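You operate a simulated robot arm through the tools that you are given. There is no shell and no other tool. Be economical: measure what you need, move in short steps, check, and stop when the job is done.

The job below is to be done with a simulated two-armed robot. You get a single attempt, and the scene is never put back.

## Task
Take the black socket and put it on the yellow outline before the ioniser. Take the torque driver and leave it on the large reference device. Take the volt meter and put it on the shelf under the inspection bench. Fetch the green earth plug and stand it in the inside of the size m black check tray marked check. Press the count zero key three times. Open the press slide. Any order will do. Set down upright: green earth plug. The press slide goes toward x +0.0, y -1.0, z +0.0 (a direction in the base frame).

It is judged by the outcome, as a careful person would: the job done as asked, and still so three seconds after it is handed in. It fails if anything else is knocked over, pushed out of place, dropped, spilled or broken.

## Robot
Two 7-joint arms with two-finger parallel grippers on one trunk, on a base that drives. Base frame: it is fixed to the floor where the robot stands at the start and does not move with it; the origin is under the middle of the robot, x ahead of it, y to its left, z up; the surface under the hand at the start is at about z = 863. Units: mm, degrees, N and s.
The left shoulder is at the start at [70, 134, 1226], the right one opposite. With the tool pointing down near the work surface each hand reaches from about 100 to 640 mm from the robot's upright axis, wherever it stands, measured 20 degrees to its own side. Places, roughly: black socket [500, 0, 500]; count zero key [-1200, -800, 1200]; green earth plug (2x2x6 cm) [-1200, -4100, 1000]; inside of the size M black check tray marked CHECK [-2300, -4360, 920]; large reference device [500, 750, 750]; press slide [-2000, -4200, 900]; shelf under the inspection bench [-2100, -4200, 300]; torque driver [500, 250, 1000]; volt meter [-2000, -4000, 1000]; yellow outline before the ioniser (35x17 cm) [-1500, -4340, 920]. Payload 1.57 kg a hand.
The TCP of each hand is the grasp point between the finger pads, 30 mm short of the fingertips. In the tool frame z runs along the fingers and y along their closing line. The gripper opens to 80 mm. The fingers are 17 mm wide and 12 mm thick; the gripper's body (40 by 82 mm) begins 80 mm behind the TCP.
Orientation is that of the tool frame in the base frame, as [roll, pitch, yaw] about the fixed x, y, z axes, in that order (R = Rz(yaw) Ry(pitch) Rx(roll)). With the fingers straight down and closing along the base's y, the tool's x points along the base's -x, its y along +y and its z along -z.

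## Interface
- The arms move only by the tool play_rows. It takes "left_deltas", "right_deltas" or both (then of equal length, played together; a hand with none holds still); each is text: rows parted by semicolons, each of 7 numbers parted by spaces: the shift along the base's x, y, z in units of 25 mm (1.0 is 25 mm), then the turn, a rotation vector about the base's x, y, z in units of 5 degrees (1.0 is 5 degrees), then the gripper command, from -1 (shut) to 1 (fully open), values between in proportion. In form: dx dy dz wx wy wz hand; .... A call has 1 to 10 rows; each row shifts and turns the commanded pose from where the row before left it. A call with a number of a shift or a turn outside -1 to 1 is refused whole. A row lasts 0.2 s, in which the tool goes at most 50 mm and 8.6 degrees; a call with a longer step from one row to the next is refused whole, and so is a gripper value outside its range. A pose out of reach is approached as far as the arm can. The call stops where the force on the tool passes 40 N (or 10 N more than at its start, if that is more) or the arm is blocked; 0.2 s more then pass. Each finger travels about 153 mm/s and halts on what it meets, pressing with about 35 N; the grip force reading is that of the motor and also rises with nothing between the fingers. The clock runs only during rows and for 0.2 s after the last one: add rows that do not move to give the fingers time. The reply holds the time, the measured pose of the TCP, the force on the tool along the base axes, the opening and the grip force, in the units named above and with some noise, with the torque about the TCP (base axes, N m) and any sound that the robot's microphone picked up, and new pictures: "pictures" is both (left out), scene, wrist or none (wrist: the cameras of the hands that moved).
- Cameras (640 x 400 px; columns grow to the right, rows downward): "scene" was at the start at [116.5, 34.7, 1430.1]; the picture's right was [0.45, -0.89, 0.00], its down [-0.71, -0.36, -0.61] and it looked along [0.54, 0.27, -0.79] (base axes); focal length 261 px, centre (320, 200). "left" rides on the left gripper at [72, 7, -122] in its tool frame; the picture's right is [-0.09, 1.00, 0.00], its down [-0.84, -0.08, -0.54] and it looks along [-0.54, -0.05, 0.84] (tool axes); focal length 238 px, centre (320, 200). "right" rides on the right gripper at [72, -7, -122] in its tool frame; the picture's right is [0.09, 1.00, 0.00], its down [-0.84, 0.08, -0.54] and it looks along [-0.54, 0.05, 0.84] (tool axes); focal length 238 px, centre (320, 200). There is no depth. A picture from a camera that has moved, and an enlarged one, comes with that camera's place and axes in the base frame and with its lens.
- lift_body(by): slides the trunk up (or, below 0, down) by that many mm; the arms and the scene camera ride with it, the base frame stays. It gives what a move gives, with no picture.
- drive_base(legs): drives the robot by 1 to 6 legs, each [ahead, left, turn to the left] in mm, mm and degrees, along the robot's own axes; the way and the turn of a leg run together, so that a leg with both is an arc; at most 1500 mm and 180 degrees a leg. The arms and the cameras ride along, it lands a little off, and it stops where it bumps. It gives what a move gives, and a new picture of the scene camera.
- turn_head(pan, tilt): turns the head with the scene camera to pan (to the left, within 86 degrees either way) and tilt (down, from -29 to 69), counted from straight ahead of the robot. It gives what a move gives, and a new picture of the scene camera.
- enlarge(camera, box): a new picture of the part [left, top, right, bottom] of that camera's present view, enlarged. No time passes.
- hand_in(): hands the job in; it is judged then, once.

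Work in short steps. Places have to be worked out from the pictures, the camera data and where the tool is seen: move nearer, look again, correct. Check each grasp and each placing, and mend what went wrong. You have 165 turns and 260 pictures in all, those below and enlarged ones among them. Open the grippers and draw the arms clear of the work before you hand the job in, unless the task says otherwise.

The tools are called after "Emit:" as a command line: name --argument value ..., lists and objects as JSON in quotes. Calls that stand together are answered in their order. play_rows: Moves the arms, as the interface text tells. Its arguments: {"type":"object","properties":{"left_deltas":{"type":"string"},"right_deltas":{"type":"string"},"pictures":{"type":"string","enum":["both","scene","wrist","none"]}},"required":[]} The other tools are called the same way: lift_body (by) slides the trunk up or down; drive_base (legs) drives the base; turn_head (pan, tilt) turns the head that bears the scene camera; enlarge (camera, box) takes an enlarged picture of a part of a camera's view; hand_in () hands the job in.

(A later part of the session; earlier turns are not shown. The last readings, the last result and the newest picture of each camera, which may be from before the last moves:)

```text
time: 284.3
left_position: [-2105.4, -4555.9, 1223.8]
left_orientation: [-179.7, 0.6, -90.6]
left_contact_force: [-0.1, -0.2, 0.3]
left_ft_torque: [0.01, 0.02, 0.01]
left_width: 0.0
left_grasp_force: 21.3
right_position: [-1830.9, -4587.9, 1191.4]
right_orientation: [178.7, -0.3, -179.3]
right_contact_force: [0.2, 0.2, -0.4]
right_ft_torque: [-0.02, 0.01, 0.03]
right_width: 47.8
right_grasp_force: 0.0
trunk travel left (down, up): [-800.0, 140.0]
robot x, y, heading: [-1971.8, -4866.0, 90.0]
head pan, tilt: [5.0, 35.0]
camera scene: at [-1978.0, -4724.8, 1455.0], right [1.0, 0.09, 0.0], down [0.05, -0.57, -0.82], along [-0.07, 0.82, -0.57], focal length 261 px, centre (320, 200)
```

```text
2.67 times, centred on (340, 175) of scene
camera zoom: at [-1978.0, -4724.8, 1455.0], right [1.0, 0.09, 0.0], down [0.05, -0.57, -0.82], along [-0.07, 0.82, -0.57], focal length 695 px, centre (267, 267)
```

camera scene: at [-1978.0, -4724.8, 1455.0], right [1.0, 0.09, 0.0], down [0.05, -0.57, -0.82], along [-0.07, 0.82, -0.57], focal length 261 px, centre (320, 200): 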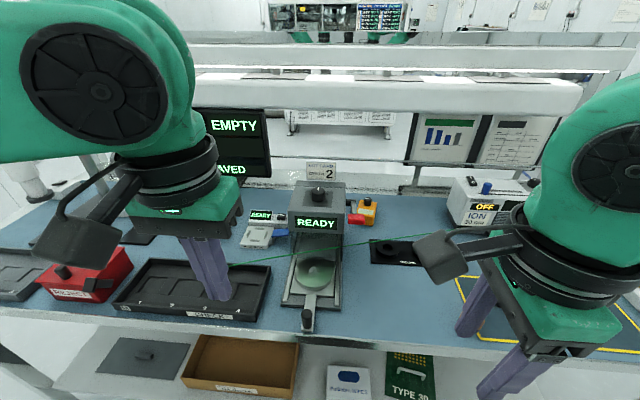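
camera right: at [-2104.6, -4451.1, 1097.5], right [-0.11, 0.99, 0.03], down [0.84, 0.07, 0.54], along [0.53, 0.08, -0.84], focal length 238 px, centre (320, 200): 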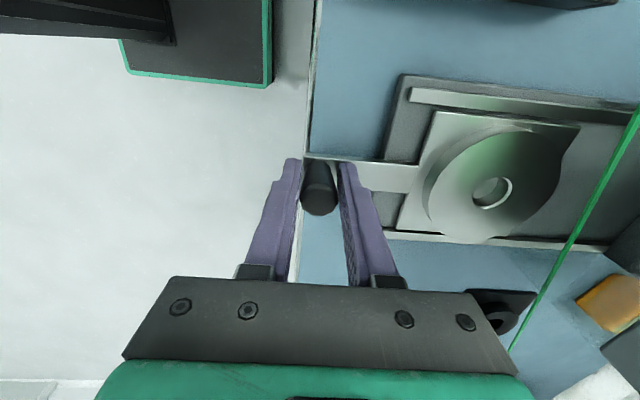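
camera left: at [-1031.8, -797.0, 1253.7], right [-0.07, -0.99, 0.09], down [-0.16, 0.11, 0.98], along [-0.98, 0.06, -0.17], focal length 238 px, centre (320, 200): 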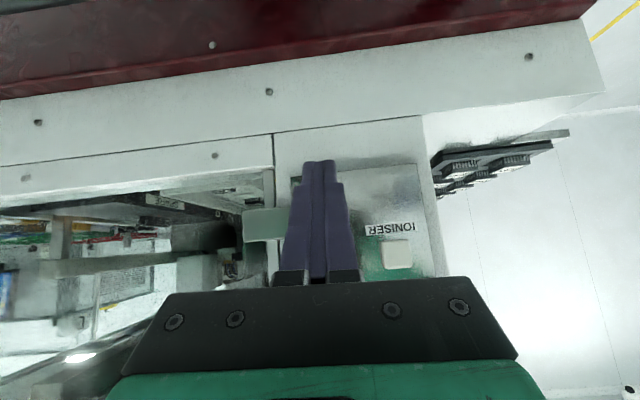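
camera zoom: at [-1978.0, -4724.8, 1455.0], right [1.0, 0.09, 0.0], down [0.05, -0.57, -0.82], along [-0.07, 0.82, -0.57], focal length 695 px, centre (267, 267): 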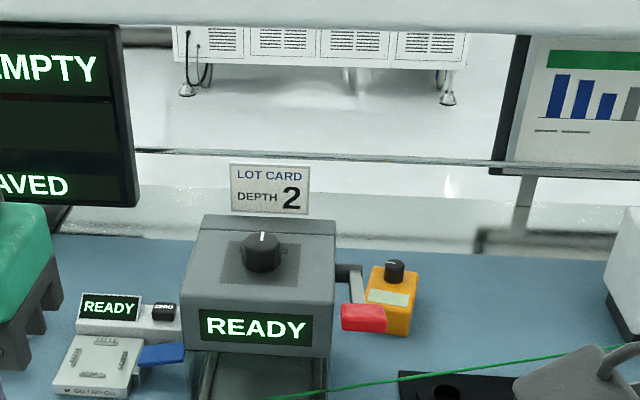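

The orange box with a black dial behind the press is the volt meter, ≈(−1885, −4060), top ~975 plus dial. The press's red lever is at its front-left, so I'll come with the right hand from the front-right. First I unwind the right wrist yaw and tilt it forward.

Emit:
play_rows --right_deltas "0 0.4 0 0 0 1 0.6;0 0.4 0 0 0 1 1;0 0.4 0 0 0 1 1;0 0.4 0 0 0 1 1;0 0.4 0 0 0 1 1;0 0.4 0 0 0 1 1;0 0.4 0 0 0 1 1;0 0.4 0 0 0 1 1;0 0.4 0 0 0 1 1;0 0.4 0 0 0 1 1" --pictures "none"

Emit:
play_rows --right_deltas "0 0 0 0 0 1 1;0 0 0 0 0 1 1;0 0 0 0 0 1 1;0 0 0 0 0 1 1;0 0 0 0 0 1 1;0 0 0 0 0 1 1;0 0 0 0 0 1 1;0 0 0 0 0 1 1;0 0 0 1 0 0 1;0 0 0 1 0 0 1" --pictures "none"

Emit:
play_rows --right_deltas "0 0.3 0 1 0 0 1;0 0.3 0 1 0 0 1;0 0.3 0 1 0 0 1;0 0.3 0 1 0 0 1;0 0.3 0 1 0 0 1;0 0.3 0 1 0 0 1;0 0.3 0 1 0 0 1;0 0.3 0 0 0 1 1;0 0.3 0 0 0 1 1;0 0.3 0 0 0 1 1" --pictures "wrist"

```text
time: 286.5
left_position: [-2105.9, -4555.4, 1222.6]
left_orientation: [-179.6, 0.5, -90.6]
left_contact_force: [1.0, 0.2, -0.8]
left_ft_torque: [-0.02, 0.0, 0.01]
left_width: 0.1
left_grasp_force: 21.2
right_position: [-1832.2, -4487.5, 1193.0]
right_orientation: [178.7, -0.3, -129.0]
right_contact_force: [0.4, 0.2, -0.9]
right_ft_torque: [0.01, 0.01, 0.0]
right_width: 80.0
right_grasp_force: 0.1
trunk travel left (down, up): [-800.0, 140.0]
robot x, y, heading: [-1970.1, -4864.4, 90.4]
head pan, tilt: [5.0, 35.0]
```

```text
time: 288.7
left_position: [-2105.2, -4556.8, 1224.0]
left_orientation: [-179.8, 0.6, -90.6]
left_contact_force: [0.5, -0.4, 0.4]
left_ft_torque: [0.02, -0.01, -0.01]
left_width: 0.1
left_grasp_force: 21.5
right_position: [-1831.6, -4489.1, 1191.6]
right_orientation: [178.8, 9.7, -89.1]
right_contact_force: [-0.5, -0.8, -0.1]
right_ft_torque: [0.01, -0.02, -0.04]
right_width: 79.9
right_grasp_force: 0.1
trunk travel left (down, up): [-800.0, 140.0]
robot x, y, heading: [-1967.8, -4863.6, 89.9]
head pan, tilt: [5.0, 35.0]
```

```text
time: 290.9
left_position: [-2105.4, -4556.0, 1223.5]
left_orientation: [-179.8, 0.5, -90.5]
left_contact_force: [0.3, 0.3, 0.5]
left_ft_torque: [-0.02, -0.01, -0.03]
left_width: 0.1
left_grasp_force: 21.6
right_position: [-1832.4, -4414.0, 1190.7]
right_orientation: [179.5, 44.7, -73.7]
right_contact_force: [-1.2, 0.7, 0.2]
right_ft_torque: [0.0, 0.0, 0.05]
right_width: 79.9
right_grasp_force: 0.0
trunk travel left (down, up): [-800.0, 140.0]
robot x, y, heading: [-1969.1, -4864.4, 90.0]
head pan, tilt: [5.0, 35.0]
camera right: at [-1785.3, -4543.5, 1227.4], right [-0.94, -0.35, -0.06], down [-0.13, 0.18, 0.97], along [-0.33, 0.92, -0.22], focal length 238 px, centre (320, 200)
```

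right: 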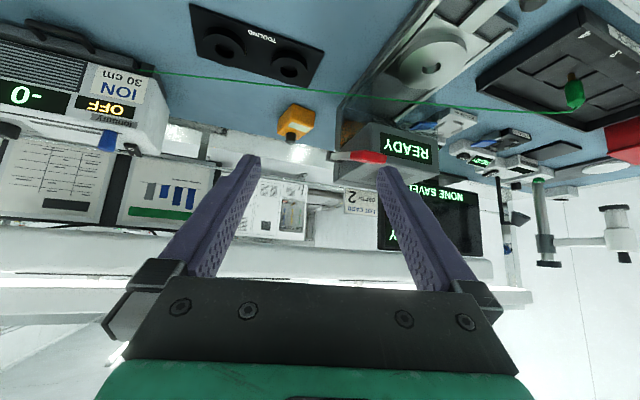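

Emit:
enlarge --camera "right" --box '[230, 80, 390, 180]'

```text
4.00 times, centred on (310, 130) of right
camera zoom: at [-1785.3, -4543.5, 1227.4], right [-0.94, -0.35, -0.06], down [-0.13, 0.18, 0.97], along [-0.33, 0.92, -0.22], focal length 953 px, centre (360, 480)
```

zoom: 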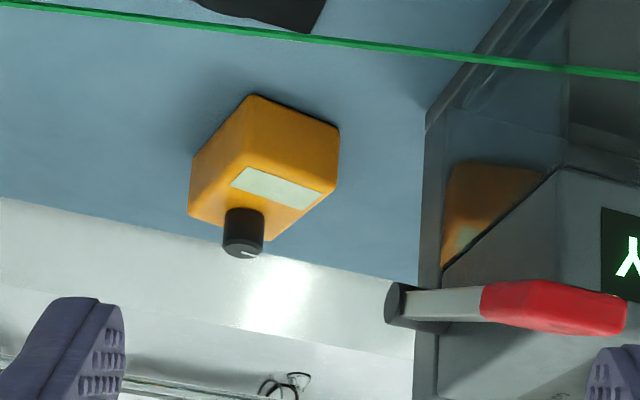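

Lever's red grip is high (≈(−1938, −4289, 1100)); the meter is ~56×80×42 mm, centre ≈(−1892, −4043), yaw ≈ −11°. I'll approach at azimuth ≈99° with the 45° tilt. I drive closer and turn the hand slightly.

Emit:
drive_base --legs '[[0, 50, 0], [165, 0, 0]]'

Emit:
play_rows --right_deltas "0 0 -0.5 0 0 -0.7 1;0 0 -0.5 0 0 -0.7 1;0 0 0 0 0 0 1" --pictures "both"

```text
time: 292.9
left_position: [-2155.4, -4394.9, 1225.7]
left_orientation: [-179.6, 0.7, -90.6]
left_contact_force: [0.1, -0.7, -0.1]
left_ft_torque: [0.0, -0.01, -0.01]
left_width: 0.0
left_grasp_force: 21.4
right_position: [-1882.1, -4254.6, 1194.0]
right_orientation: [179.5, 44.8, -74.0]
right_contact_force: [0.6, 0.0, -0.3]
right_ft_torque: [0.0, -0.01, 0.0]
right_width: 80.1
right_grasp_force: 0.1
trunk travel left (down, up): [-800.0, 140.0]
robot x, y, heading: [-2018.0, -4702.4, 90.2]
head pan, tilt: [5.0, 35.0]
camera scene: at [-2028.7, -4564.7, 1455.5], right [1.0, 0.09, 0.0], down [0.05, -0.57, -0.82], along [-0.07, 0.82, -0.57], focal length 261 px, centre (320, 200)
```

scene: 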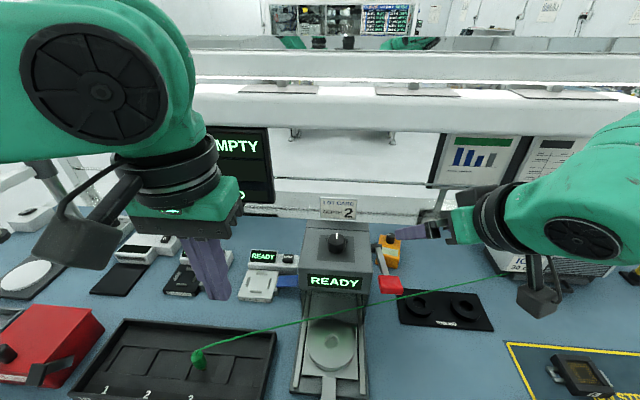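

```text
time: 293.7
left_position: [-2155.9, -4390.0, 1223.1]
left_orientation: [-179.7, 0.4, -90.6]
left_contact_force: [0.0, 0.8, -0.1]
left_ft_torque: [-0.04, 0.01, -0.01]
left_width: 0.2
left_grasp_force: 21.1
right_position: [-1882.0, -4248.9, 1166.7]
right_orientation: [179.4, 44.7, -80.9]
right_contact_force: [0.1, 0.6, 0.3]
right_ft_torque: [0.02, 0.01, 0.0]
right_width: 80.0
right_grasp_force: 0.1
trunk travel left (down, up): [-800.0, 140.0]
robot x, y, heading: [-2019.7, -4699.6, 90.4]
head pan, tilt: [5.0, 35.0]
camera scene: at [-2027.3, -4559.9, 1455.0], right [1.0, 0.09, 0.0], down [0.05, -0.57, -0.82], along [-0.07, 0.82, -0.57], focal length 261 px, centre (320, 200)
camera right: at [-1851.8, -4383.3, 1202.3], right [-0.97, -0.23, -0.06], down [-0.1, 0.2, 0.97], along [-0.21, 0.95, -0.22], focal length 238 px, centre (320, 200)
```

scene: 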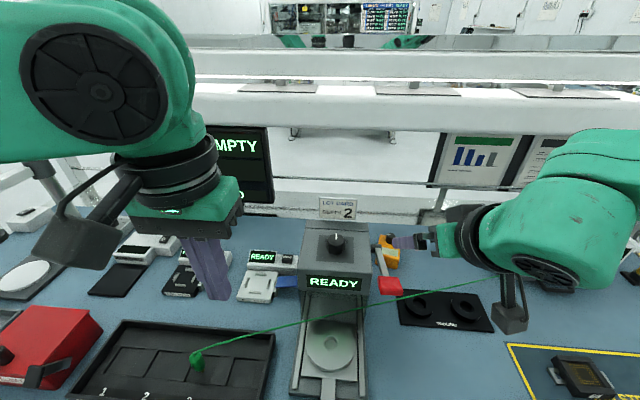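
right: 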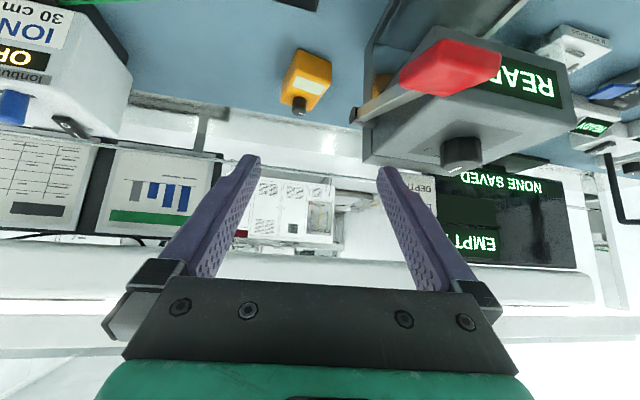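

The meter is clear ahead. I approach along the tool axis to ~60 mm short.

Emit:
play_rows --right_deltas "0.2 0.79 -0.6 0 0 0 1;0.1 0.79 -0.8 0 0 0 1;0 0.79 -1 0 0 0 1;0 0.79 -1 0 0 0 1;0 0.79 -1 0 0 0 1;-0.1 0.79 -1 0 0 0 1;-0.1 0.79 -1 0 0 0 1;0 0 0 0 0 0 1" --pictures "both"

Emit:
enlarge --camera "right" --box '[220, 70, 420, 220]'

```text
time: 295.5
left_position: [-2155.9, -4392.3, 1224.6]
left_orientation: [-179.7, 0.5, -90.6]
left_contact_force: [0.1, 0.2, 0.0]
left_ft_torque: [0.01, 0.01, -0.01]
left_width: 0.0
left_grasp_force: 21.2
right_position: [-1881.9, -4111.3, 1007.6]
right_orientation: [179.6, 44.7, -80.8]
right_contact_force: [-0.4, 0.7, -0.3]
right_ft_torque: [0.01, -0.01, 0.02]
right_width: 80.1
right_grasp_force: 0.1
trunk travel left (down, up): [-800.0, 140.0]
robot x, y, heading: [-2019.9, -4697.9, 90.0]
head pan, tilt: [5.0, 35.0]
camera scene: at [-2028.2, -4561.4, 1455.1], right [1.0, 0.09, 0.0], down [0.05, -0.57, -0.82], along [-0.07, 0.82, -0.57], focal length 261 px, centre (320, 200)
camera right: at [-1852.1, -4245.1, 1043.4], right [-0.97, -0.23, -0.06], down [-0.11, 0.2, 0.97], along [-0.21, 0.95, -0.22], focal length 238 px, centre (320, 200)
```

scene: 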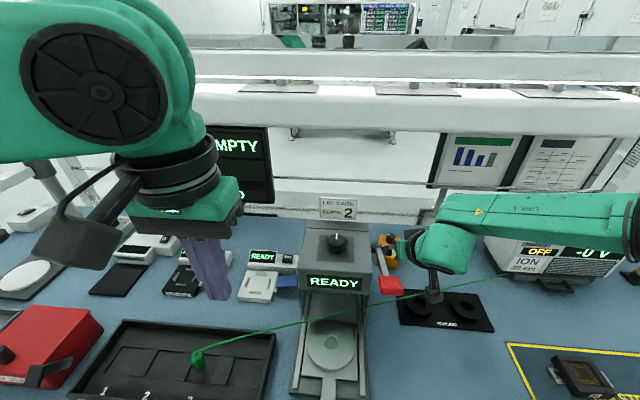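
right: 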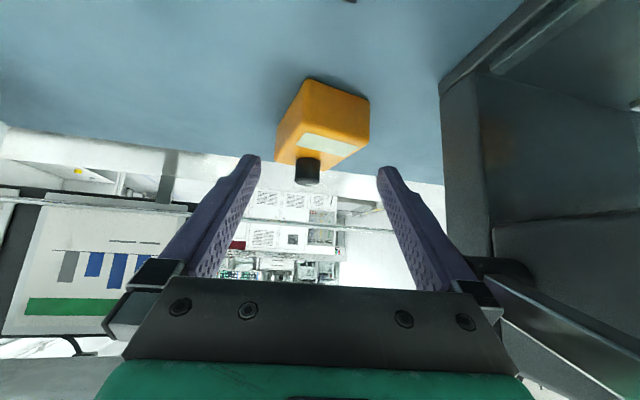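

```text
2.67 times, centred on (320, 145) of right
camera zoom: at [-1852.1, -4245.1, 1043.4], right [-0.97, -0.23, -0.06], down [-0.11, 0.2, 0.97], along [-0.21, 0.95, -0.22], focal length 636 px, centre (320, 347)
```

zoom: 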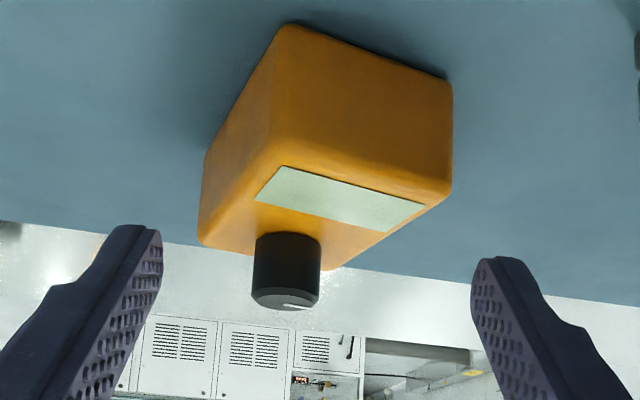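

Meter front edge runs (−1872,−4090)→(−1925,−4080), top ≈957. I turn the hand −5°, shift −12 mm in x, then slide in to TCP (−1894, −4072, 950).

Emit:
play_rows --right_deltas "-0.5 0 0 0 0 -1 1;0 0.4 -0.6 0 0 0 1;0 0.4 -0.6 0 0 0 1;0 0.4 -0.6 0 0 0 1;0 0.4 -0.5 0 0 0 1;0 0 0 0 0 0 1" --pictures "wrist"

Emit:
enlarge --camera "scene" --box '[340, 190, 500, 310]'

```text
time: 296.9
left_position: [-2156.2, -4392.0, 1224.0]
left_orientation: [-179.6, 0.5, -90.6]
left_contact_force: [-0.6, -0.8, 0.4]
left_ft_torque: [-0.01, 0.02, 0.03]
left_width: 0.2
left_grasp_force: 21.1
right_position: [-1867.4, -4100.1, 976.3]
right_orientation: [179.5, 44.7, -85.7]
right_contact_force: [0.0, -0.7, 2.3]
right_ft_torque: [0.01, 0.09, 0.01]
right_width: 79.7
right_grasp_force: 0.1
right hand out of reach, approached as far as the arm can: row 2, 3, 4, 5
trunk travel left (down, up): [-800.0, 140.0]
robot x, y, heading: [-2018.4, -4700.1, 90.0]
head pan, tilt: [5.0, 35.0]
camera right: at [-1849.0, -4235.6, 1011.6], right [-0.99, -0.14, -0.06], down [-0.09, 0.21, 0.97], along [-0.13, 0.97, -0.22], focal length 238 px, centre (320, 200)
```

right: 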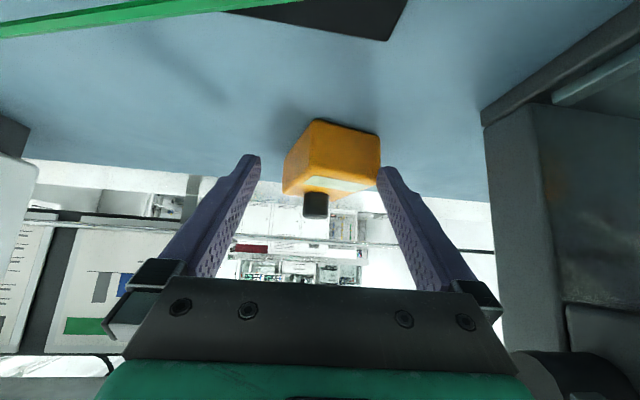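

```text
3.33 times, centred on (420, 250) of scene
camera zoom: at [-2028.8, -4561.6, 1455.1], right [1.0, 0.09, 0.0], down [0.05, -0.57, -0.82], along [-0.07, 0.82, -0.57], focal length 869 px, centre (-13, 33)
```

zoom: 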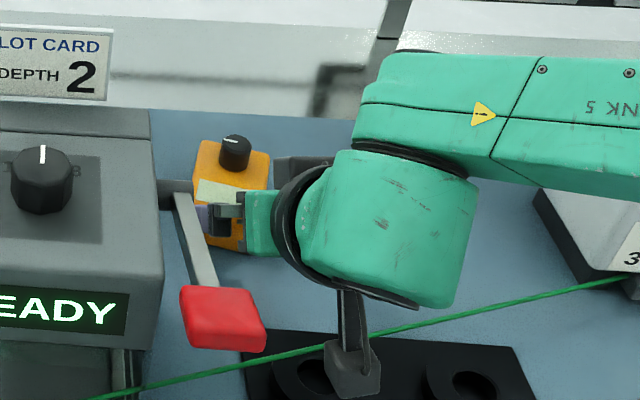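

The arm is at its reach limit. I retreat, lower the trunk 150 mm to gain horizontal reach, and try again.

Emit:
play_rows --right_deltas "0 -0.4 0.8 0 0 0 1;0 -0.6 1 0 0 0 1;0 -0.6 1 0 0 0 1;0 -0.4 1 0 0 0 1;0 0 1 0 0 0 1;0 0 1 0 0 0 1;0 0 1 0 0 0 1" --pictures "none"

Emit:
lift_body --by -150

Emit:
play_rows --right_deltas "0 0 0 0 0 0 1" --pictures "both"

```text
time: 298.5
left_position: [-2155.6, -4393.2, 1223.9]
left_orientation: [-179.6, 0.6, -90.5]
left_contact_force: [0.5, 0.7, 0.1]
left_ft_torque: [0.03, -0.02, -0.01]
left_width: 0.0
left_grasp_force: 21.1
right_position: [-1865.9, -4148.7, 1145.8]
right_orientation: [179.6, 44.6, -85.9]
right_contact_force: [0.1, 0.3, 0.1]
right_ft_torque: [0.01, 0.01, -0.01]
right_width: 80.0
right_grasp_force: 0.1
trunk travel left (down, up): [-800.0, 140.0]
robot x, y, heading: [-2022.4, -4701.1, 90.2]
head pan, tilt: [5.0, 35.0]
```

```text
time: 300.2
left_position: [-2155.9, -4391.3, 1074.1]
left_orientation: [-179.6, 0.6, -90.7]
left_contact_force: [0.5, 0.4, 0.2]
left_ft_torque: [0.0, -0.03, -0.01]
left_width: 0.1
left_grasp_force: 21.7
right_position: [-1866.0, -4146.0, 994.4]
right_orientation: [179.4, 44.8, -85.8]
right_contact_force: [-0.5, -0.8, 0.6]
right_ft_torque: [0.02, 0.02, 0.0]
right_width: 79.9
right_grasp_force: 0.0
trunk travel left (down, up): [-650.0, 290.0]
robot x, y, heading: [-2020.3, -4699.0, 90.0]
head pan, tilt: [5.0, 35.0]
```

```text
time: 300.6
left_position: [-2155.8, -4391.5, 1074.7]
left_orientation: [-179.6, 0.5, -90.7]
left_contact_force: [-0.4, -0.5, 0.1]
left_ft_torque: [0.0, -0.06, 0.0]
left_width: 0.2
left_grasp_force: 21.3
right_position: [-1866.3, -4148.0, 993.7]
right_orientation: [179.5, 44.6, -85.8]
right_contact_force: [0.2, 0.1, 0.0]
right_ft_torque: [0.02, 0.01, 0.0]
right_width: 80.1
right_grasp_force: 0.0
trunk travel left (down, up): [-650.0, 290.0]
robot x, y, heading: [-2022.7, -4696.7, 90.2]
head pan, tilt: [5.0, 35.0]
camera scene: at [-2028.2, -4560.7, 1305.1], right [1.0, 0.09, 0.0], down [0.05, -0.57, -0.82], along [-0.07, 0.82, -0.57], focal length 261 px, centre (320, 200)
camera right: at [-1848.7, -4283.5, 1029.9], right [-0.99, -0.14, -0.06], down [-0.09, 0.21, 0.97], along [-0.13, 0.97, -0.22], focal length 238 px, centre (320, 200)
```

scene: 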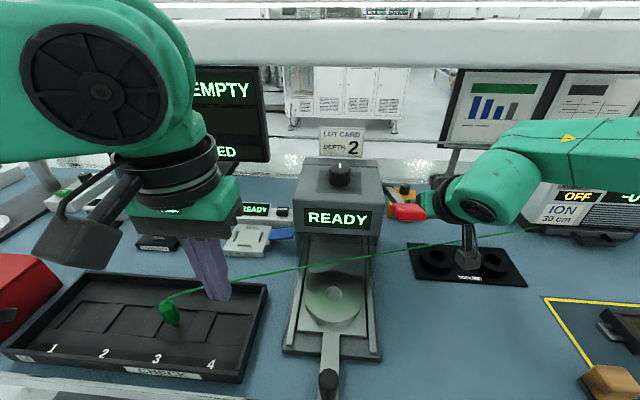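
right: 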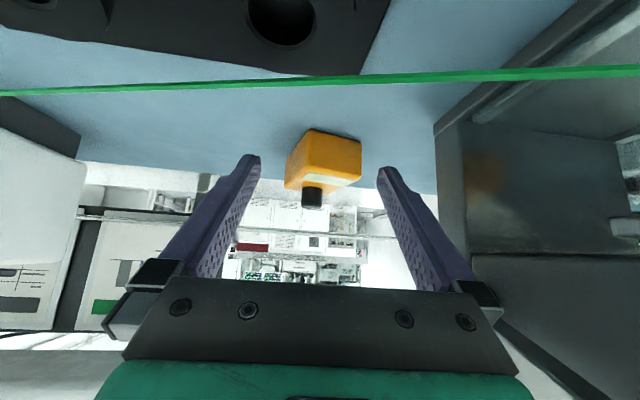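

The hand's collar is near the red lever, so I rotate the hand +10° (back end moves away) before shifting −x, then check.

Emit:
play_rows --right_deltas "0 0 0 0 0 1 1;-0.2 0.2 0 0 0 1 1;-0.4 0.4 0 0 0 0 1;-0.4 0.4 0 0 0 0 1;0 0 0 0 0 0 1" --pictures "both"

Emit:
enlarge --camera "scene" --box '[340, 130, 540, 280]'

```text
time: 301.8
left_position: [-2155.5, -4391.7, 1075.2]
left_orientation: [-179.7, 0.6, -90.6]
left_contact_force: [-0.1, 0.3, -0.6]
left_ft_torque: [-0.01, 0.01, 0.01]
left_width: 0.0
left_grasp_force: 21.4
right_position: [-1892.4, -4123.0, 993.8]
right_orientation: [179.5, 44.6, -75.7]
right_contact_force: [0.0, 0.1, -1.2]
right_ft_torque: [0.01, 0.01, 0.02]
right_width: 80.2
right_grasp_force: 0.1
trunk travel left (down, up): [-650.0, 290.0]
robot x, y, heading: [-2015.3, -4697.8, 90.0]
head pan, tilt: [5.0, 35.0]
camera scene: at [-2027.8, -4561.0, 1305.1], right [1.0, 0.09, 0.0], down [0.05, -0.57, -0.82], along [-0.07, 0.82, -0.57], focal length 261 px, centre (320, 200)
camera right: at [-1850.5, -4254.1, 1029.4], right [-0.95, -0.31, -0.06], down [-0.12, 0.19, 0.97], along [-0.29, 0.93, -0.22], focal length 238 px, centre (320, 200)
```

scene: 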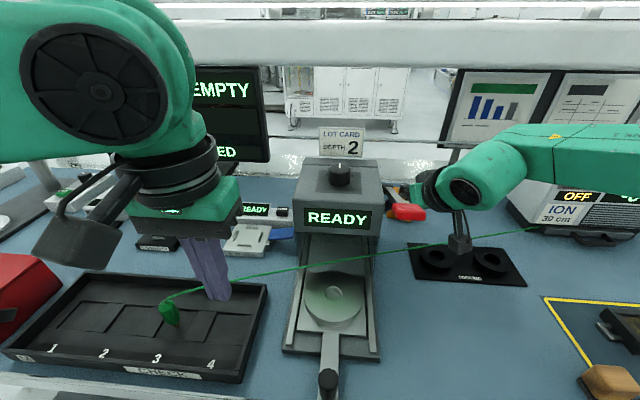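
right: 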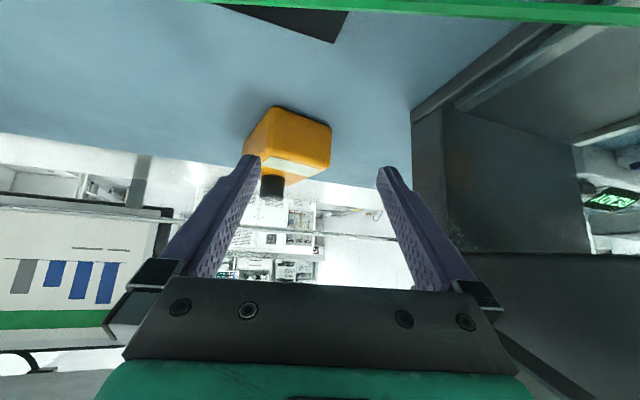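

```text
2.67 times, centred on (440, 205) of scene
camera zoom: at [-2027.8, -4561.0, 1305.1], right [1.0, 0.09, 0.0], down [0.05, -0.57, -0.82], along [-0.07, 0.82, -0.57], focal length 695 px, centre (0, 187)
```

zoom: 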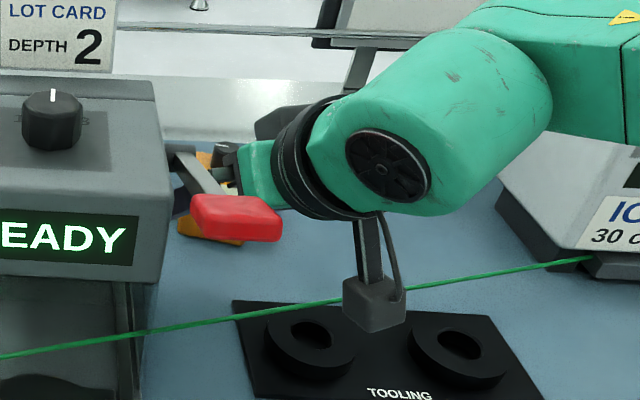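

No contact. The meter's centre is ~11 mm toward +x of the finger line; I correct and slide in.

Emit:
play_rows --right_deltas "0.44 0 0 0 0 0 1;-0.09 0.44 -0.45 0 0 0 1;-0.09 0.44 -0.45 0 0 0 1;-0.09 0.44 -0.45 0 0 0 1;-0.05 0.2 -0.2 0 0 0 1;0 0 0 0 0 0 1" --pictures "wrist"

Emit:
enlarge --camera "right" --box '[220, 70, 420, 220]'

```text
time: 303.2
left_position: [-2155.5, -4390.8, 1073.0]
left_orientation: [-179.6, 0.6, -90.6]
left_contact_force: [0.5, -0.4, 0.7]
left_ft_torque: [0.0, 0.02, -0.01]
left_width: 0.0
left_grasp_force: 21.2
right_position: [-1888.6, -4083.9, 955.6]
right_orientation: [179.5, 44.7, -75.8]
right_contact_force: [-0.8, -0.4, -0.6]
right_ft_torque: [0.02, 0.01, -0.01]
right_width: 80.0
right_grasp_force: 0.0
trunk travel left (down, up): [-650.0, 290.0]
robot x, y, heading: [-2019.7, -4698.8, 90.1]
head pan, tilt: [5.0, 35.0]
camera right: at [-1847.0, -4215.3, 990.6], right [-0.95, -0.31, -0.06], down [-0.12, 0.19, 0.97], along [-0.29, 0.93, -0.22], focal length 238 px, centre (320, 200)
```

right: 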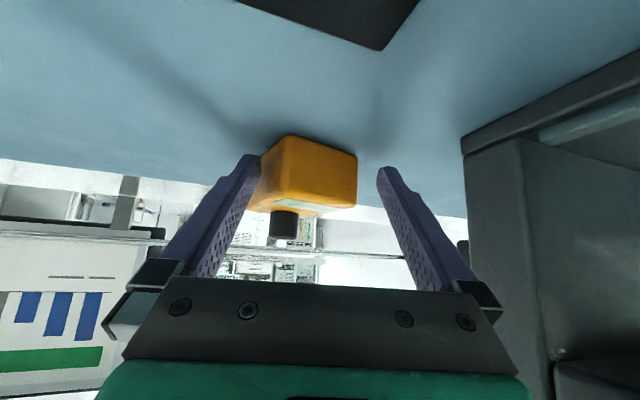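

```text
2.67 times, centred on (320, 145) of right
camera zoom: at [-1847.0, -4215.3, 990.6], right [-0.95, -0.31, -0.06], down [-0.12, 0.19, 0.97], along [-0.29, 0.93, -0.22], focal length 636 px, centre (320, 347)
```

zoom: 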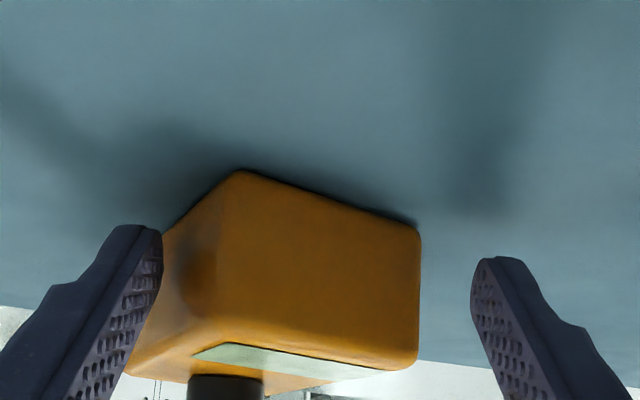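

The fingertips straddle the meter's front ~15 mm. I centre by a few mm, go slightly deeper, and close slowly so the meter aligns.

Emit:
play_rows --right_deltas "0.3 0.08 0 0 0 0 1;-0.04 0.24 -0.16 0 0 0 1;0 0 0 0 0 0 1;0 0 0 0 0 0 0.7;0 0 0 0 0 0 0.5;0 0 0 0 0 0 0.3;0 0 0 0 0 0 -1;0 0 0 0 0 0 -1;0 0 0 0 0 0 -1" --pictures "wrist"

Emit:
enlarge --camera "right" --box '[220, 70, 420, 220]'

```text
time: 305.2
left_position: [-2156.4, -4392.8, 1073.8]
left_orientation: [-179.8, 0.6, -90.6]
left_contact_force: [-0.1, -0.3, -0.1]
left_ft_torque: [0.03, -0.01, 0.04]
left_width: 0.0
left_grasp_force: 21.0
right_position: [-1881.6, -4078.0, 951.4]
right_orientation: [179.6, 44.7, -75.8]
right_contact_force: [0.2, -0.3, 2.0]
right_ft_torque: [0.12, -0.11, -0.06]
right_width: 59.3
right_grasp_force: 35.2
trunk travel left (down, up): [-650.0, 290.0]
robot x, y, heading: [-2018.4, -4695.8, 89.8]
head pan, tilt: [5.0, 35.0]
camera right: at [-1840.3, -4207.8, 987.3], right [-0.95, -0.31, -0.06], down [-0.12, 0.19, 0.97], along [-0.29, 0.93, -0.22], focal length 238 px, centre (320, 200)
```

right: 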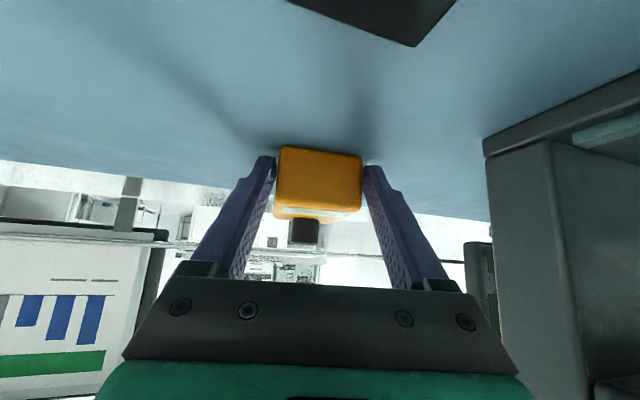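

```text
2.67 times, centred on (320, 145) of right
camera zoom: at [-1840.3, -4207.8, 987.3], right [-0.95, -0.31, -0.06], down [-0.12, 0.19, 0.97], along [-0.29, 0.93, -0.22], focal length 636 px, centre (320, 347)
```

zoom: 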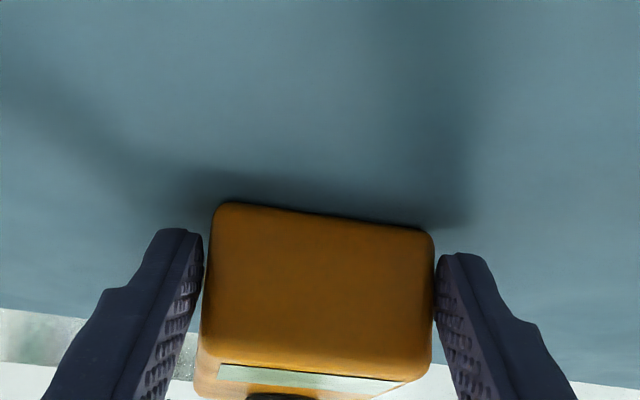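

The meter aligned itself and is gripped (59 mm). Lift gently.

Emit:
play_rows --right_deltas "0 0 0.3 0 0 0 -1;0 0 0.4 0 0 0 -1;0 0 0.5 0 0 0 -1;0 0 0 0 0 0 -1" --pictures "wrist"

```text
time: 306.2
left_position: [-2155.1, -4391.6, 1072.7]
left_orientation: [-179.8, 0.5, -90.6]
left_contact_force: [0.0, -0.2, -0.6]
left_ft_torque: [0.01, 0.02, 0.02]
left_width: 0.2
left_grasp_force: 21.5
right_position: [-1881.2, -4076.5, 981.8]
right_orientation: [179.5, 44.6, -75.9]
right_contact_force: [-0.4, 0.8, -2.0]
right_ft_torque: [-0.08, -0.02, 0.01]
right_width: 58.4
right_grasp_force: 34.7
trunk travel left (down, up): [-650.0, 290.0]
robot x, y, heading: [-2020.6, -4699.0, 90.1]
head pan, tilt: [5.0, 35.0]
camera right: at [-1840.2, -4206.9, 1016.8], right [-0.95, -0.31, -0.06], down [-0.12, 0.19, 0.97], along [-0.29, 0.93, -0.22], focal length 238 px, centre (320, 200)
```

right: 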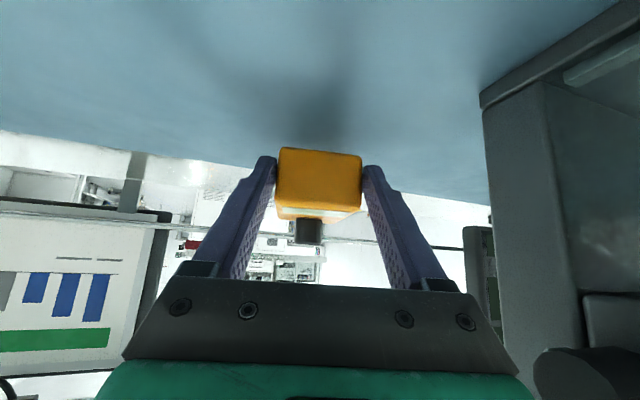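

Held. I back the meter out up and away from the lever.

Emit:
play_rows --right_deltas "0.3 -0.5 0.7 0 0 0 -1;0.3 -0.7 0.7 0 0 0 -1;0.3 -0.7 0.7 0 0 0 -1;0.3 -0.7 0.7 0 0 0 -1;0.3 -0.7 0.7 0 0 0 -1;0.2 -0.7 0.7 0 0 0 -1;0.2 -0.7 0.7 0 0 0 -1;0 -0.7 0.4 0 0 0 -1;0 0 0 0 0 0 -1" --pictures "scene"

Emit:
drive_base --legs '[[-330, 0, 0], [0, -270, 0]]'

Emit:
lift_body --by -400

Emit:
turn_head --pan 0 --tilt 25

```text
time: 308.2
left_position: [-2156.5, -4391.1, 1073.8]
left_orientation: [-179.6, 0.5, -90.6]
left_contact_force: [0.3, -0.3, -0.1]
left_ft_torque: [0.01, -0.02, 0.01]
left_width: 0.0
left_grasp_force: 21.4
right_position: [-1832.5, -4210.8, 1113.2]
right_orientation: [179.5, 44.6, -75.8]
right_contact_force: [0.7, 0.2, -2.9]
right_ft_torque: [-0.1, -0.04, 0.03]
right_width: 58.2
right_grasp_force: 34.9
trunk travel left (down, up): [-650.0, 290.0]
robot x, y, heading: [-2022.0, -4699.8, 90.0]
head pan, tilt: [5.0, 35.0]
camera scene: at [-2028.1, -4560.0, 1305.0], right [1.0, 0.09, 0.0], down [0.05, -0.57, -0.82], along [-0.07, 0.82, -0.57], focal length 261 px, centre (320, 200)
```

scene: 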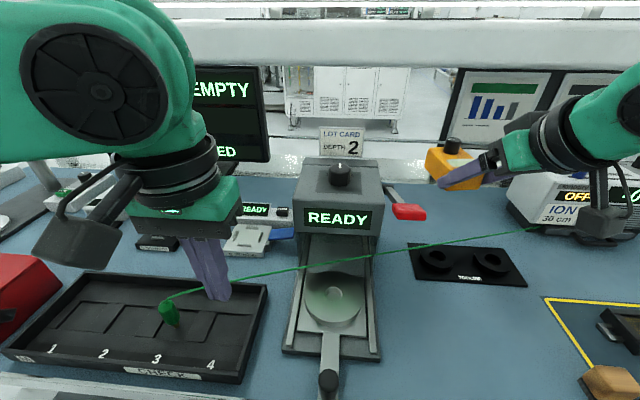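

```text
time: 311.9
left_position: [-1879.4, -4718.3, 1073.3]
left_orientation: [-179.6, 0.5, -90.9]
left_contact_force: [-0.7, 0.0, -0.1]
left_ft_torque: [0.04, 0.02, 0.0]
left_width: 0.1
left_grasp_force: 21.4
right_position: [-1555.5, -4538.6, 1114.7]
right_orientation: [179.6, 44.6, -76.0]
right_contact_force: [0.0, -0.6, -1.3]
right_ft_torque: [-0.09, 0.0, 0.0]
right_width: 57.9
right_grasp_force: 35.4
trunk travel left (down, up): [-650.0, 290.0]
robot x, y, heading: [-1742.4, -5029.3, 89.8]
head pan, tilt: [5.0, 35.0]
camera scene: at [-1752.6, -4888.1, 1305.0], right [1.0, 0.08, 0.0], down [0.05, -0.57, -0.82], along [-0.07, 0.82, -0.57], focal length 261 px, centre (320, 200)
```

scene: 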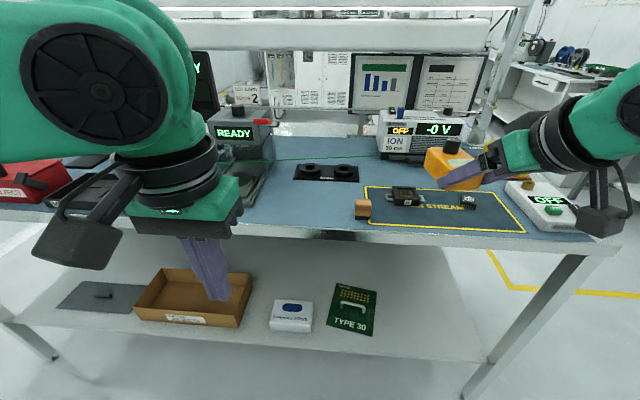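

```text
time: 315.8
left_position: [-1879.0, -4718.9, 674.0]
left_orientation: [-179.7, 0.6, -90.8]
left_contact_force: [-0.8, 0.3, -1.1]
left_ft_torque: [-0.01, 0.0, 0.04]
left_width: 0.0
left_grasp_force: 21.3
right_position: [-1554.5, -4540.6, 713.8]
right_orientation: [179.4, 44.8, -76.1]
right_contact_force: [0.9, 0.5, -1.5]
right_ft_torque: [-0.08, -0.02, 0.02]
right_width: 57.2
right_grasp_force: 35.4
trunk travel left (down, up): [-250.0, 690.0]
robot x, y, heading: [-1745.1, -5029.5, 89.8]
head pan, tilt: [5.0, 35.0]
```

```text
time: 316.5
left_position: [-1878.9, -4719.4, 674.2]
left_orientation: [-179.5, 0.5, -90.8]
left_contact_force: [1.3, -0.2, -0.7]
left_ft_torque: [0.01, 0.01, 0.01]
left_width: 0.0
left_grasp_force: 21.5
right_position: [-1555.8, -4540.1, 714.2]
right_orientation: [179.5, 44.7, -76.2]
right_contact_force: [-0.5, 0.1, -2.4]
right_ft_torque: [-0.06, 0.0, 0.02]
right_width: 57.2
right_grasp_force: 35.1
trunk travel left (down, up): [-250.0, 690.0]
robot x, y, heading: [-1745.6, -5027.7, 89.9]
head pan, tilt: [0.0, 25.0]
camera scene: at [-1743.9, -4883.9, 920.8], right [1.0, 0.0, 0.0], down [0.0, -0.42, -0.91], along [0.0, 0.91, -0.42], focal length 261 px, centre (320, 200)
```

scene: 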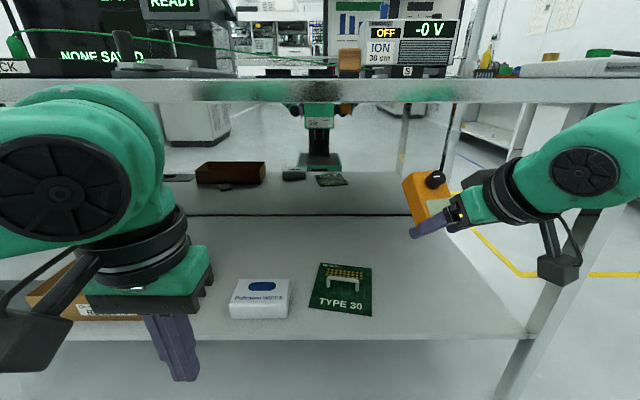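

Emit:
enlarge --camera "scene" --box '[370, 140, 530, 260]'

Emit:
enlarge --camera "right" --box '[220, 90, 420, 240]'

```text
3.33 times, centred on (450, 200) of scene
camera zoom: at [-1743.9, -4883.9, 920.8], right [1.0, 0.0, 0.0], down [0.0, -0.42, -0.91], along [0.0, 0.91, -0.42], focal length 869 px, centre (-113, 200)
```

zoom: 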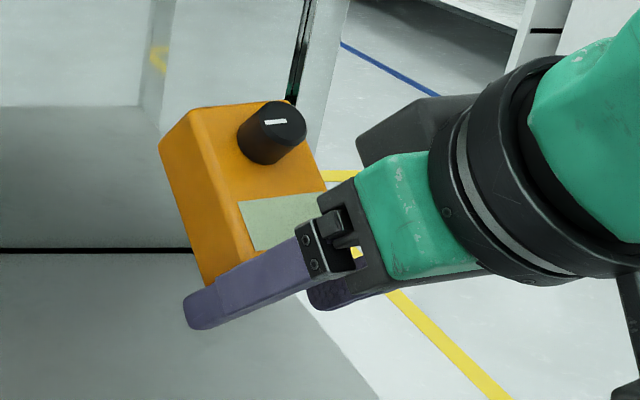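

```text
2.67 times, centred on (320, 165) of right
camera zoom: at [-1514.8, -4671.2, 749.1], right [-0.95, -0.31, -0.06], down [-0.12, 0.19, 0.97], along [-0.29, 0.93, -0.22], focal length 636 px, centre (320, 293)
```

zoom: 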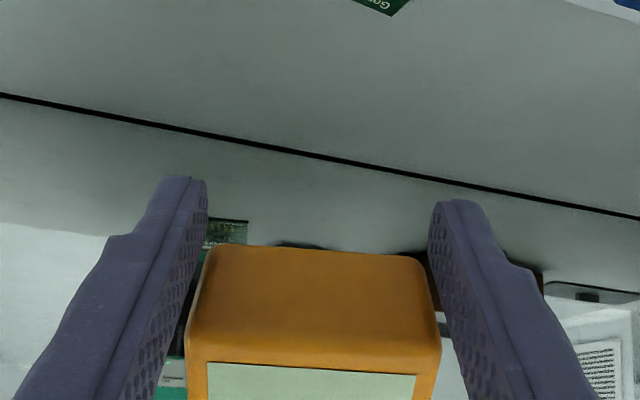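

The meter pitched rear-up ~45° in the grip; with the tool vertical it would be level. I back off and untilt the hand to check.

Emit:
drive_base --legs '[[-150, 0, 0]]'

Emit:
play_rows --right_deltas "0 0 0 -0.95 -0.24 0 -1;0 0 0 -0.95 -0.24 0 -1;0 0 0 -0.95 -0.24 0 -1;0 0 0 -0.95 -0.24 0 -1;0 0 0 -0.95 -0.24 0 -1;0 0 0 -0.95 -0.24 0 -1;0 0 0 -0.95 -0.24 0 -1;0 0 0 -0.95 -0.24 0 -1;0 0 0 -0.95 -0.24 0 -1" --pictures "both"

Emit:
enlarge --camera "scene" --box '[400, 140, 600, 290]'

```text
time: 317.9
left_position: [-1879.0, -4865.1, 674.1]
left_orientation: [-179.6, 0.6, -90.8]
left_contact_force: [0.3, -0.8, 0.4]
left_ft_torque: [-0.02, 0.03, -0.03]
left_width: 0.0
left_grasp_force: 20.8
right_position: [-1555.4, -4686.6, 713.0]
right_orientation: [179.5, 44.7, -76.2]
right_contact_force: [0.4, 0.3, -2.6]
right_ft_torque: [-0.06, -0.03, 0.01]
right_width: 57.3
right_grasp_force: 35.2
trunk travel left (down, up): [-250.0, 690.0]
robot x, y, heading: [-1738.7, -5175.5, 89.6]
head pan, tilt: [0.0, 25.0]
camera scene: at [-1744.6, -5031.4, 920.9], right [1.0, 0.0, 0.0], down [0.0, -0.42, -0.91], along [0.0, 0.91, -0.42], focal length 261 px, centre (320, 200)
```

scene: 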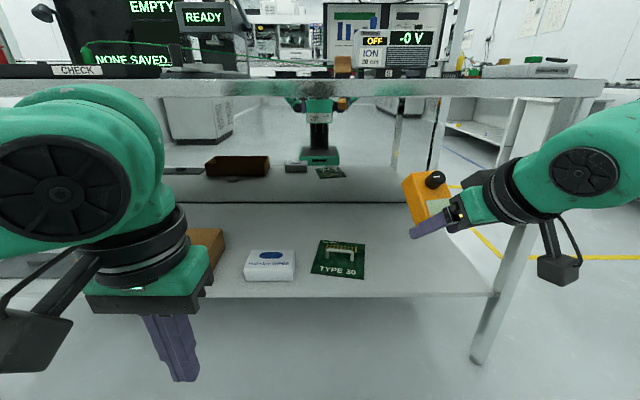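

```text
time: 319.9
left_position: [-1879.7, -4865.8, 673.8]
left_orientation: [-179.8, 0.5, -90.9]
left_contact_force: [-0.3, -0.8, -0.7]
left_ft_torque: [0.0, 0.03, -0.02]
left_width: 0.0
left_grasp_force: 21.0
right_position: [-1554.6, -4687.3, 712.1]
right_orientation: [179.7, 0.4, -76.1]
right_contact_force: [-0.2, 0.0, -1.0]
right_ft_torque: [-0.08, -0.01, -0.03]
right_width: 56.9
right_grasp_force: 34.8
trunk travel left (down, up): [-250.0, 690.0]
robot x, y, heading: [-1741.5, -5173.3, 89.8]
head pan, tilt: [0.0, 25.0]
camera scene: at [-1744.4, -5030.4, 920.7], right [1.0, 0.0, 0.0], down [0.0, -0.42, -0.91], along [0.0, 0.91, -0.42], focal length 261 px, centre (320, 200)
camera right: at [-1530.4, -4756.3, 832.7], right [-0.94, -0.33, 0.01], down [-0.27, 0.79, 0.55], along [-0.18, 0.52, -0.84], focal length 238 px, centre (320, 200)
```

scene: 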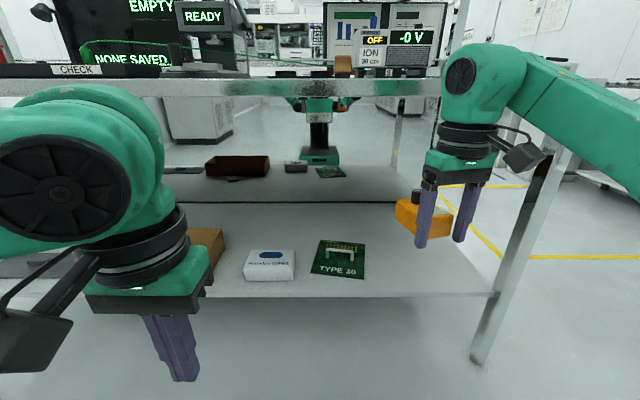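
right: 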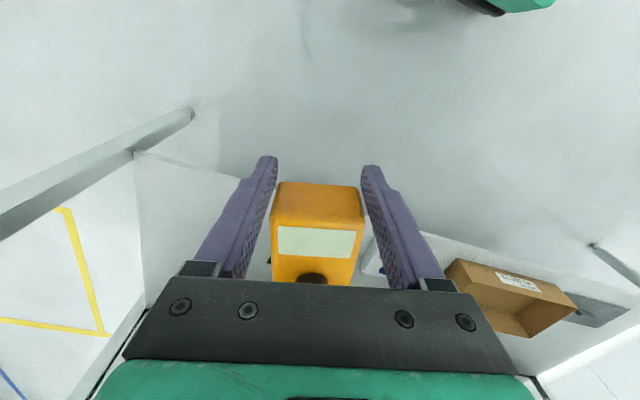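

```text
2.67 times, centred on (500, 215) of scene
camera zoom: at [-1744.4, -5030.4, 920.7], right [1.0, 0.0, 0.0], down [0.0, -0.42, -0.91], along [0.0, 0.91, -0.42], focal length 695 px, centre (-160, 160)
```

zoom: 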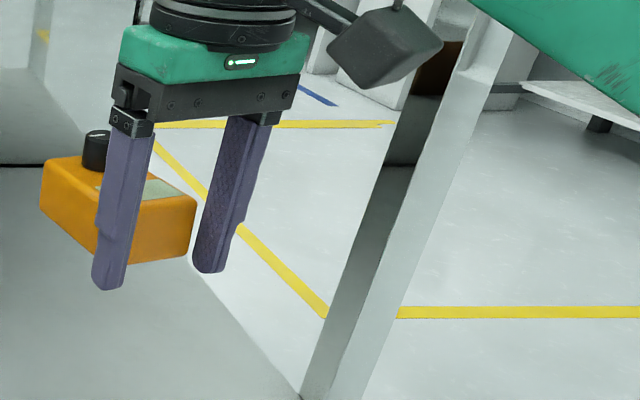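

With the tool vertical the meter is level, its bottom ~20 mm above the fingertips. I'll tilt back ~15° so the meter's rear edge and the tips meet the shelf together. I lower the trunk and take a closer look.

Emit:
lift_body --by -200

Emit:
drive_base --legs '[[180, 0, 0]]'

Emit:
turn_head --pan -15 --tilt 25

Emit:
play_rows --right_deltas "0 0 0 0 0 0 -1" --pictures "wrist"

```text
time: 322.0
left_position: [-1879.9, -4865.5, 474.1]
left_orientation: [-179.6, 0.6, -90.9]
left_contact_force: [0.4, 0.2, -0.8]
left_ft_torque: [0.0, 0.02, 0.0]
left_width: 0.2
left_grasp_force: 20.9
right_position: [-1554.6, -4687.8, 512.4]
right_orientation: [179.8, 0.6, -76.0]
right_contact_force: [0.1, -0.2, -1.5]
right_ft_torque: [-0.08, -0.01, -0.02]
right_width: 57.2
right_grasp_force: 35.4
trunk travel left (down, up): [-50.0, 890.0]
robot x, y, heading: [-1745.0, -5174.7, 89.7]
head pan, tilt: [0.0, 25.0]
```

```text
time: 323.5
left_position: [-1878.8, -4687.8, 473.5]
left_orientation: [-179.6, 0.5, -90.9]
left_contact_force: [0.7, 0.7, -0.2]
left_ft_torque: [0.02, -0.03, -0.03]
left_width: 0.0
left_grasp_force: 21.4
right_position: [-1554.8, -4511.0, 512.8]
right_orientation: [179.8, 0.7, -76.0]
right_contact_force: [0.0, -0.4, -2.4]
right_ft_torque: [-0.07, -0.02, 0.03]
right_width: 57.4
right_grasp_force: 34.8
trunk travel left (down, up): [-50.0, 890.0]
robot x, y, heading: [-1745.7, -4998.3, 89.9]
head pan, tilt: [0.0, 25.0]
camera scene: at [-1743.8, -4854.2, 720.8], right [1.0, 0.0, 0.0], down [0.0, -0.42, -0.91], along [0.0, 0.91, -0.42], focal length 261 px, centre (320, 200)
```

scene: 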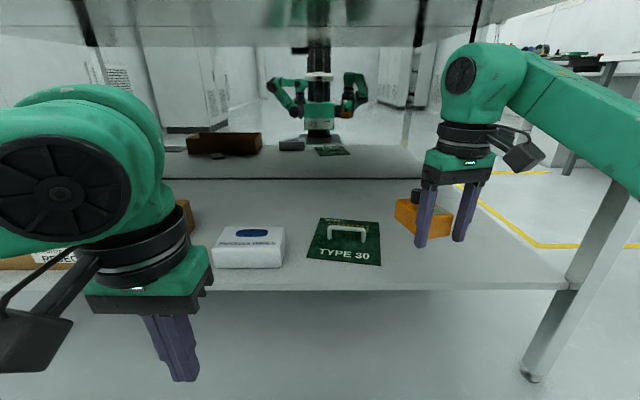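

```text
time: 324.3
left_position: [-1877.8, -4689.2, 473.3]
left_orientation: [-179.5, 0.5, -90.8]
left_contact_force: [-0.2, -0.4, 0.0]
left_ft_torque: [0.0, 0.0, 0.01]
left_width: 0.1
left_grasp_force: 21.0
right_position: [-1553.7, -4511.5, 512.4]
right_orientation: [179.7, 0.5, -76.0]
right_contact_force: [1.1, -0.4, 0.0]
right_ft_torque: [-0.09, -0.02, 0.03]
right_width: 57.2
right_grasp_force: 34.8
trunk travel left (down, up): [-50.0, 890.0]
robot x, y, heading: [-1742.5, -4996.2, 89.6]
head pan, tilt: [-15.0, 25.0]
camera scene: at [-1720.0, -4857.4, 720.8], right [0.97, -0.26, 0.0], down [-0.11, -0.41, -0.91], along [0.24, 0.87, -0.42], focal length 261 px, centre (320, 200)
```

scene: 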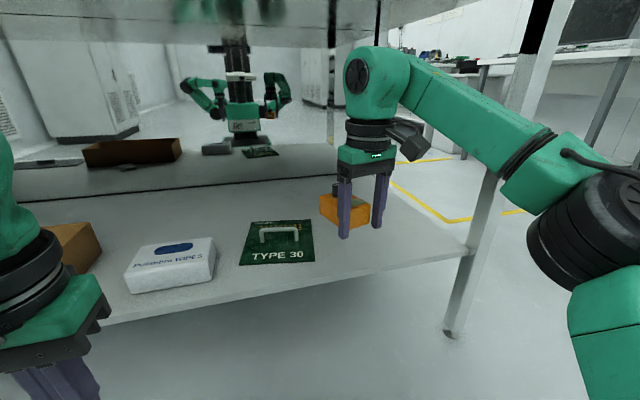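

```text
time: 324.7
left_position: [-1877.4, -4688.6, 474.0]
left_orientation: [-179.6, 0.4, -91.0]
left_contact_force: [-0.2, 0.3, -0.4]
left_ft_torque: [0.0, -0.01, 0.01]
left_width: 0.3
left_grasp_force: 21.7
right_position: [-1553.7, -4511.5, 514.4]
right_orientation: [179.7, 0.6, -76.0]
right_contact_force: [-0.1, -0.2, -2.4]
right_ft_torque: [-0.07, -0.03, 0.01]
right_width: 57.2
right_grasp_force: 35.2
trunk travel left (down, up): [-50.0, 890.0]
robot x, y, heading: [-1744.7, -4999.0, 89.4]
head pan, tilt: [-15.0, 25.0]
camera right: at [-1529.8, -4580.5, 633.3], right [-0.94, -0.33, 0.0], down [-0.27, 0.79, 0.55], along [-0.19, 0.52, -0.83], focal length 238 px, centre (320, 200)
```

right: 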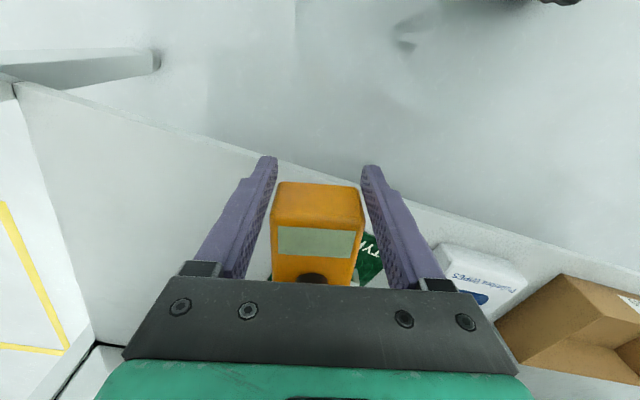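

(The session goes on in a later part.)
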